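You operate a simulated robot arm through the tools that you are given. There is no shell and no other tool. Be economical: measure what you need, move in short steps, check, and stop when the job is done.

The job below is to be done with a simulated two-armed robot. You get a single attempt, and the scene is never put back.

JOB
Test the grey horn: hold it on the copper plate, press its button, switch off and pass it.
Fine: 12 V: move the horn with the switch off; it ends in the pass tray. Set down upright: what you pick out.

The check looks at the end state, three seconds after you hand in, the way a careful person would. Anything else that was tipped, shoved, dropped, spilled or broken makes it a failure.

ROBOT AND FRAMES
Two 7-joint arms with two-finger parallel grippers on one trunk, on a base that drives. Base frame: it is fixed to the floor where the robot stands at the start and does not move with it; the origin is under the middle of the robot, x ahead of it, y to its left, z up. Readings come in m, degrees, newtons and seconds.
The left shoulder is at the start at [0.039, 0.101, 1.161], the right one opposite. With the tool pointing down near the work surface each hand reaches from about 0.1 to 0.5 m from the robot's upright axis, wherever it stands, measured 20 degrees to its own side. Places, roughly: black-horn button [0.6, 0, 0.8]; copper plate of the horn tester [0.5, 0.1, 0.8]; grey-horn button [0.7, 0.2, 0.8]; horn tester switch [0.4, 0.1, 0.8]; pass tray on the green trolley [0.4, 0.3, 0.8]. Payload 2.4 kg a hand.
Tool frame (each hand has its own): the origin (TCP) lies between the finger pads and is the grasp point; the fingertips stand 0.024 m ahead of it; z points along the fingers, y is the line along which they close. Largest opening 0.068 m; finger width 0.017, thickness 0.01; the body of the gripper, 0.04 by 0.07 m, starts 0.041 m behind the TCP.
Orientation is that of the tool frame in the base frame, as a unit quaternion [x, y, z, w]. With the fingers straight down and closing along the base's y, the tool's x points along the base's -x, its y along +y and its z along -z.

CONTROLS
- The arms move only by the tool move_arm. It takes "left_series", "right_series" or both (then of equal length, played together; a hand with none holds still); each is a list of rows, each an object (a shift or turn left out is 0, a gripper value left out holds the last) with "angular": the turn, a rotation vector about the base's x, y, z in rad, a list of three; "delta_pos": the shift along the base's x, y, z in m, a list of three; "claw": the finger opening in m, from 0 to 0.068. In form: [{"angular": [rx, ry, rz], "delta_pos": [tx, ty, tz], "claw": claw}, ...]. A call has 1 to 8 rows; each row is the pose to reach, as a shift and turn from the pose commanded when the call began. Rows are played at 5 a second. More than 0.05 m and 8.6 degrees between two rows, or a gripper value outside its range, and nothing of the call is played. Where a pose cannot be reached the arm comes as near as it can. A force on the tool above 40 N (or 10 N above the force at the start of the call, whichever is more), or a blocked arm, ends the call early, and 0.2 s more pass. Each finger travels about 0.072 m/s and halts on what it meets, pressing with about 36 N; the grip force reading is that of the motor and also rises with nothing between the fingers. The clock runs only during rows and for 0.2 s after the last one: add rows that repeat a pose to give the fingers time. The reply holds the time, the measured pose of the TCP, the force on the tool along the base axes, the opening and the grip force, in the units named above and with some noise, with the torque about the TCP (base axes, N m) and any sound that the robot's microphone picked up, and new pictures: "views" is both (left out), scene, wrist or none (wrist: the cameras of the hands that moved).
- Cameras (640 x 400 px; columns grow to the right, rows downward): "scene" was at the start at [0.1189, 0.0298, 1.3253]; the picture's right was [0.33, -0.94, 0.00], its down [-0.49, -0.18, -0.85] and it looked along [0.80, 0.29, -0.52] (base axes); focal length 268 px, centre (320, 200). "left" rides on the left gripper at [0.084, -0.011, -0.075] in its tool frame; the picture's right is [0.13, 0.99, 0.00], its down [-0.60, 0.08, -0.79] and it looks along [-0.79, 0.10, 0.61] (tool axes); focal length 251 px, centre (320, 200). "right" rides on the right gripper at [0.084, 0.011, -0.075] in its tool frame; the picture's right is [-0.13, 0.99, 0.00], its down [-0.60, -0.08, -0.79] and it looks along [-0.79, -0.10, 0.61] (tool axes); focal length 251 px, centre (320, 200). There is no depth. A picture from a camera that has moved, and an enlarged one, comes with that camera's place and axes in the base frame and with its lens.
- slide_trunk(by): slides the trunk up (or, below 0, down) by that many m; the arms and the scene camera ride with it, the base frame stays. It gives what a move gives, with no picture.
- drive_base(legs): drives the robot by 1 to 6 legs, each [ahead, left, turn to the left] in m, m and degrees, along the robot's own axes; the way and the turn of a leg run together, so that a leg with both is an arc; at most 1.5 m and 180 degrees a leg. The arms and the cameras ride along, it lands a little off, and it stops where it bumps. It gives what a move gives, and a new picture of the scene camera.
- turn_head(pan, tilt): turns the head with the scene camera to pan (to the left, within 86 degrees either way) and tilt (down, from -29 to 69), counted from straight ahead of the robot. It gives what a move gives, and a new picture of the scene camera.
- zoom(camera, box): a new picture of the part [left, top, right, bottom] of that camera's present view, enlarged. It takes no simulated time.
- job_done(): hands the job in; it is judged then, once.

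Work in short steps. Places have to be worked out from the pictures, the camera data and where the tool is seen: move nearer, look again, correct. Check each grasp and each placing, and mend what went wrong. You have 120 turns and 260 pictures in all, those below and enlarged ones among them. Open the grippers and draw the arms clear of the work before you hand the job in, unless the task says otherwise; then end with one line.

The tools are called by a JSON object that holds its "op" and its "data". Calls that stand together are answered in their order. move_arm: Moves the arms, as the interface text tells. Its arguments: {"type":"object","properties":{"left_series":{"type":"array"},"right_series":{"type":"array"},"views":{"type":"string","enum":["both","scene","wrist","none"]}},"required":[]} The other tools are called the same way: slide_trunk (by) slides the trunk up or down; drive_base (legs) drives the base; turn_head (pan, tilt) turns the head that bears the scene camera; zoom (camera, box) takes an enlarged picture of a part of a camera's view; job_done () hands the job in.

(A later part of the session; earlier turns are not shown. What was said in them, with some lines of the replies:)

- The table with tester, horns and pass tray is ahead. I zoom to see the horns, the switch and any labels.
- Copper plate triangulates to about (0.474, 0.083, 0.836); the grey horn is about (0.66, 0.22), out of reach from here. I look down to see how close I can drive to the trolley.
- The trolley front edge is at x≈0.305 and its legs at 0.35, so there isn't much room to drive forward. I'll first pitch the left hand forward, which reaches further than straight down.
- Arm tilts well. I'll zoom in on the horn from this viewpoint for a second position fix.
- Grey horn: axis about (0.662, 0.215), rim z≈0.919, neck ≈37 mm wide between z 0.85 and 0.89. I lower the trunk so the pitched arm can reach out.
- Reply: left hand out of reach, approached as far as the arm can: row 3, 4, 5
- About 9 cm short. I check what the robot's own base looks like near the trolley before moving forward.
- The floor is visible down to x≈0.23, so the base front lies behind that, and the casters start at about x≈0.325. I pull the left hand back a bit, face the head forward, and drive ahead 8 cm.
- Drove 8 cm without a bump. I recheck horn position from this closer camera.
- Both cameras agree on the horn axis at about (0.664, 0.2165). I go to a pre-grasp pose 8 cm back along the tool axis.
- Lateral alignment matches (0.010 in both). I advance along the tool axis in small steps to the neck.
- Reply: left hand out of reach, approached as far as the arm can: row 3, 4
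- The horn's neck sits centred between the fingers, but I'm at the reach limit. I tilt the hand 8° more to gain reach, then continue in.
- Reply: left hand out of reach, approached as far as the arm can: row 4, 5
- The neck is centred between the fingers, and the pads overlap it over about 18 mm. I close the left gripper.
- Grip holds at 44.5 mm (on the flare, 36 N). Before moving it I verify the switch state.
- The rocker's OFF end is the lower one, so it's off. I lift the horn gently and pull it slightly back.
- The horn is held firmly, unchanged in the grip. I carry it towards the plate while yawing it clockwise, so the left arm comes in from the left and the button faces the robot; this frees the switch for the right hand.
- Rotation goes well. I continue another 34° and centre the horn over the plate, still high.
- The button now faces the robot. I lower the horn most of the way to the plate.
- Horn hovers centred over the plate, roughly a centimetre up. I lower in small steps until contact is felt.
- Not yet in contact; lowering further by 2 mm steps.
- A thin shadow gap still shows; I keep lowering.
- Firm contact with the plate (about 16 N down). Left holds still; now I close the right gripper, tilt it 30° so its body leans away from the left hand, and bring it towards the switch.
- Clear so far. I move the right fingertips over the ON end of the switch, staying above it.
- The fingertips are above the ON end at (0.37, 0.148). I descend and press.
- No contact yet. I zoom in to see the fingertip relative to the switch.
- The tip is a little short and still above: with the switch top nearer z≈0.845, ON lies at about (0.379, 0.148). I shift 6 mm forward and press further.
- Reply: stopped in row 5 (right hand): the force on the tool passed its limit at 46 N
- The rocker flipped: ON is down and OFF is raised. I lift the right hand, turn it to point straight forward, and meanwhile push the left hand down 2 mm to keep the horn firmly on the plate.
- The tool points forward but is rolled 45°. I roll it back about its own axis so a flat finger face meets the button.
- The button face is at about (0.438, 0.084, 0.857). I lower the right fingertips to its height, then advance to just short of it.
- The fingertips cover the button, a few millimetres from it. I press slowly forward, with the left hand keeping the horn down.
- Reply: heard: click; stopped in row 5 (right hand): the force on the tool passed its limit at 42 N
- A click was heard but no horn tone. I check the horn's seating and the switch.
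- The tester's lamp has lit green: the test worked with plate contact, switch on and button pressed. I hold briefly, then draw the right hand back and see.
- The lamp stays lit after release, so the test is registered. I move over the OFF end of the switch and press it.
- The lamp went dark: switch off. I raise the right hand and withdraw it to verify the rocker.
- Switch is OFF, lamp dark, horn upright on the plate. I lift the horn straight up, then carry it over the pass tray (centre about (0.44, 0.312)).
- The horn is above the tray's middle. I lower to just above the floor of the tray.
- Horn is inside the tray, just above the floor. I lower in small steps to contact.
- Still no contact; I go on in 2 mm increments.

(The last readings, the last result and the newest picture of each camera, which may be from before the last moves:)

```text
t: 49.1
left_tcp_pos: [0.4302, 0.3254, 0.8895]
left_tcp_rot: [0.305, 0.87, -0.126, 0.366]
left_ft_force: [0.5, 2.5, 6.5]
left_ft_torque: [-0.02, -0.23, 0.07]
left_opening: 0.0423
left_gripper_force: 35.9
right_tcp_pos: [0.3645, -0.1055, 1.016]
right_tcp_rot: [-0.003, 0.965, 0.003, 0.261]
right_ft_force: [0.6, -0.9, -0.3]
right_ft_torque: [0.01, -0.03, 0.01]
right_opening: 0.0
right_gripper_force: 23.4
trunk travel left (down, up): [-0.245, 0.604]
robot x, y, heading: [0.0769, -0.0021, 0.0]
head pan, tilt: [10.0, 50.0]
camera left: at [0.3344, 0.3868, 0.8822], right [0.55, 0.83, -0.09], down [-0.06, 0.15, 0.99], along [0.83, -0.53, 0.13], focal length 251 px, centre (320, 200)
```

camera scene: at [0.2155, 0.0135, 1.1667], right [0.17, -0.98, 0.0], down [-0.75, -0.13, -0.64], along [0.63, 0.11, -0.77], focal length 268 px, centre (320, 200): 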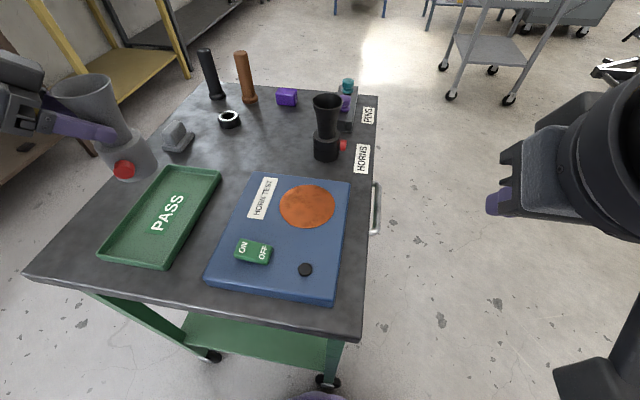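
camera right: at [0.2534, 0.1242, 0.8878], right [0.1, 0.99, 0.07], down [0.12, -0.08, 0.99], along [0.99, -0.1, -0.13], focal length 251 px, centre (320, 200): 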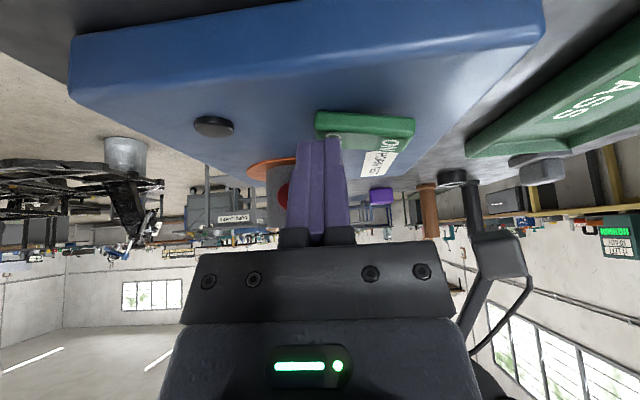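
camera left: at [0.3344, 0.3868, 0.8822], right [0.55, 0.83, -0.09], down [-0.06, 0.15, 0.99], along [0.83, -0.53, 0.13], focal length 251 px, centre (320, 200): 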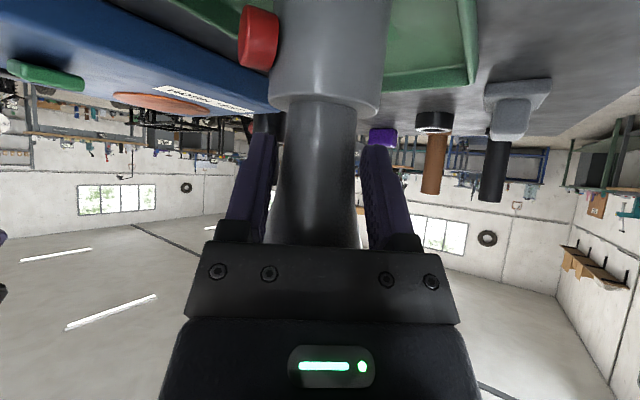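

Contact is made (about 9 N). I open the left gripper slowly.

{"op": "move_arm", "data": {"left_series": [{"delta_pos": [0, 0, 0], "claw": 0.044}, {"claw": 0.048}, {"claw": 0.055}, {"claw": 0.068}, {"claw": 0.068}, {"claw": 0.068}]}}

```text
t: 50.5
left_tcp_pos: [0.4306, 0.3247, 0.889]
left_tcp_rot: [0.305, 0.871, -0.126, 0.364]
left_ft_force: [-0.1, 0.8, 0.4]
left_ft_torque: [0.03, 0.0, 0.01]
left_opening: 0.068
left_gripper_force: 0.0
right_tcp_pos: [0.364, -0.1063, 1.015]
right_tcp_rot: [-0.003, 0.965, 0.003, 0.262]
right_ft_force: [-0.4, 0.0, -0.3]
right_ft_torque: [0.02, -0.01, 0.0]
right_opening: 0.0001
right_gripper_force: 24.1
trunk travel left (down, up): [-0.245, 0.604]
robot x, y, heading: [0.082, 0.0017, 0.1]
head pan, tilt: [10.0, 50.0]
camera scene: at [0.2154, 0.0133, 1.1667], right [0.17, -0.98, 0.0], down [-0.75, -0.13, -0.64], along [0.63, 0.11, -0.77], focal length 268 px, centre (320, 200)
camera left: at [0.3346, 0.3867, 0.8817], right [0.55, 0.83, -0.09], down [-0.06, 0.15, 0.99], along [0.83, -0.53, 0.13], focal length 251 px, centre (320, 200)
```

scene: 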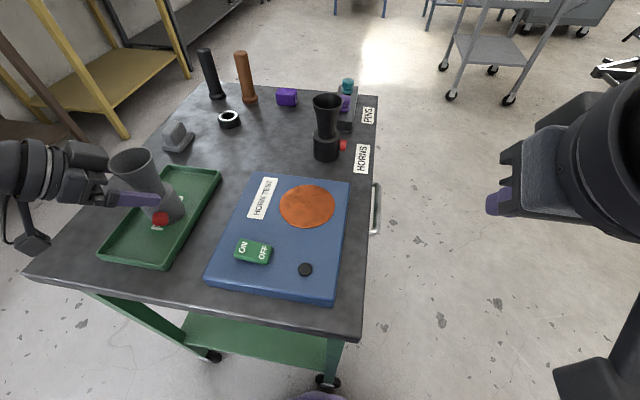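
left: 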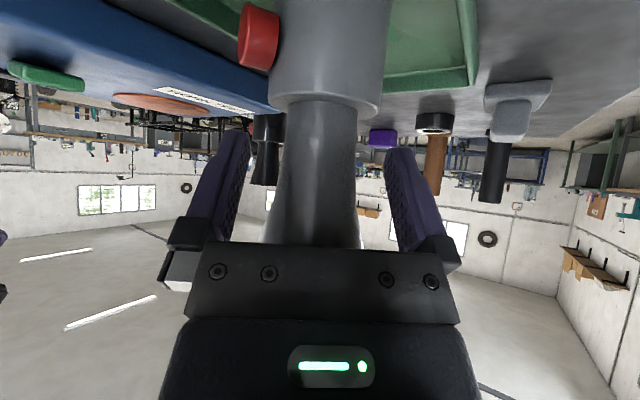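

Released; the horn stands. I withdraw the left hand straight back along its tool axis.

{"op": "move_arm", "data": {"left_series": [{"delta_pos": [-0.011, 0.009, 0.014]}, {"delta_pos": [-0.028, 0.022, 0.035]}, {"delta_pos": [-0.045, 0.035, 0.056]}, {"delta_pos": [-0.062, 0.049, 0.078]}, {"delta_pos": [-0.075, 0.06, 0.115]}, {"delta_pos": [-0.08, 0.08, 0.15]}, {"delta_pos": [-0.08, 0.08, 0.15]}]}}

{"op": "zoom", "data": {"camera": "scene", "box": [60, 60, 380, 310]}}

```text
t: 52.1
left_tcp_pos: [0.3501, 0.4035, 1.0386]
left_tcp_rot: [0.305, 0.871, -0.126, 0.365]
left_ft_force: [-0.6, 0.7, 0.4]
left_ft_torque: [0.0, -0.01, 0.02]
left_opening: 0.0682
left_gripper_force: 0.0
right_tcp_pos: [0.3647, -0.1052, 1.0163]
right_tcp_rot: [-0.003, 0.965, 0.003, 0.261]
right_ft_force: [-0.2, -0.2, 0.3]
right_ft_torque: [-0.02, -0.03, 0.02]
right_opening: 0.0001
right_gripper_force: 23.3
trunk travel left (down, up): [-0.245, 0.604]
robot x, y, heading: [0.0803, 0.0007, 0.1]
head pan, tilt: [10.0, 50.0]
camera scene: at [0.2154, 0.0134, 1.1667], right [0.17, -0.98, 0.0], down [-0.75, -0.13, -0.64], along [0.63, 0.11, -0.77], focal length 268 px, centre (320, 200)
camera left: at [0.2541, 0.4662, 1.0316], right [0.55, 0.83, -0.09], down [-0.06, 0.15, 0.99], along [0.83, -0.54, 0.13], focal length 251 px, centre (320, 200)
```

scene: 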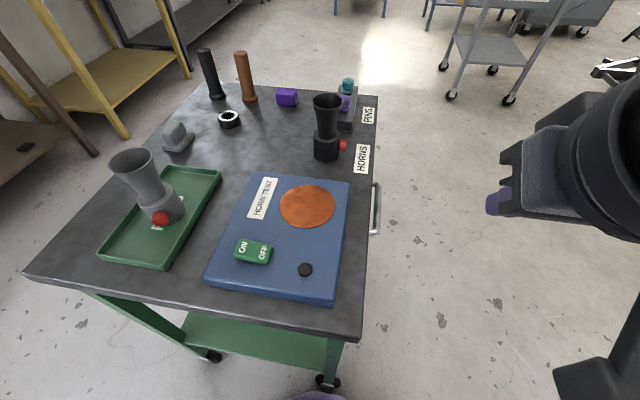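
left: 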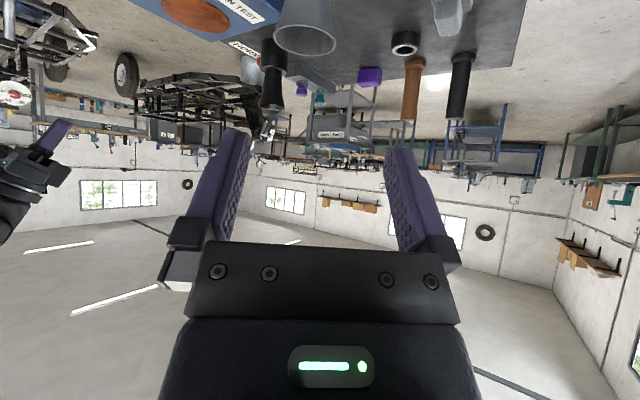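

```text
1.60 times, centred on (220, 185) of scene
camera zoom: at [0.2154, 0.0134, 1.1667], right [0.17, -0.98, 0.0], down [-0.75, -0.13, -0.64], along [0.63, 0.11, -0.77], focal length 428 px, centre (480, 224)
```

zoom: 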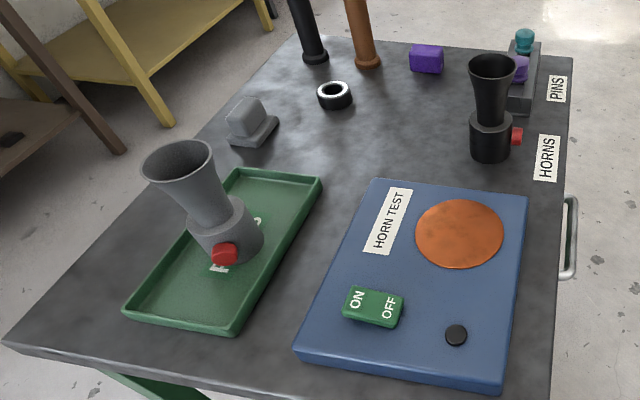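

The horn stands upright in the pass tray, the switch is off and everything else is undisturbed. I open the right gripper and raise both arms clear.

{"op": "move_arm", "data": {"left_series": [{"delta_pos": [0, 0.02, 0.03]}, {"delta_pos": [0, 0.03, 0.05]}, {"delta_pos": [0, 0.03, 0.05]}, {"delta_pos": [0, 0.03, 0.05]}], "right_series": [{"delta_pos": [0, -0.03, 0.03], "claw": 0.03}, {"delta_pos": [0, -0.06, 0.05], "claw": 0.068}, {"delta_pos": [0, -0.06, 0.05]}, {"delta_pos": [0, -0.06, 0.05]}], "views": "scene"}}

```text
t: 53.1
left_tcp_pos: [0.3487, 0.4338, 1.0876]
left_tcp_rot: [0.306, 0.871, -0.127, 0.364]
left_ft_force: [-0.1, 0.8, -0.1]
left_ft_torque: [-0.01, 0.01, 0.03]
left_opening: 0.0682
left_gripper_force: 0.1
right_tcp_pos: [0.3636, -0.1664, 1.066]
right_tcp_rot: [-0.003, 0.965, 0.003, 0.261]
right_ft_force: [-0.2, 0.1, 0.2]
right_ft_torque: [0.0, -0.02, -0.01]
right_opening: 0.068
right_gripper_force: 0.0
trunk travel left (down, up): [-0.245, 0.604]
robot x, y, heading: [0.0776, 0.0022, -0.1]
head pan, tilt: [10.0, 50.0]
camera scene: at [0.2154, 0.0134, 1.1667], right [0.17, -0.98, 0.0], down [-0.75, -0.13, -0.64], along [0.63, 0.11, -0.77], focal length 268 px, centre (320, 200)
```

scene: 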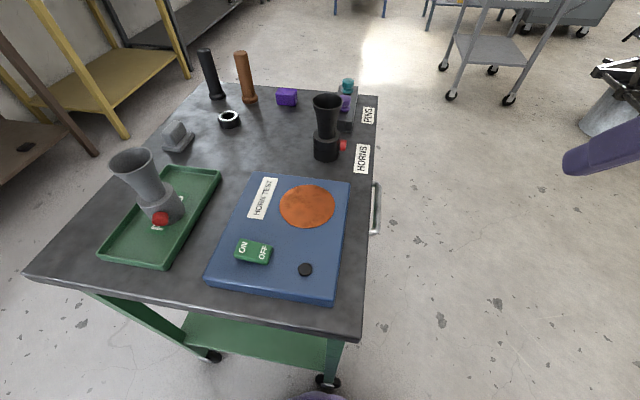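

All is in its final state, so I hand in.

{"op": "job_done", "data": {}}

```text
The job is handed in.
```

I held the grey horn on the copper plate with the switch on and pressed its button. The microphone picked up a click and no horn tone, but the tester lamp lit green and stayed lit. I then switched the tester off and set the horn upright in the pass tray.
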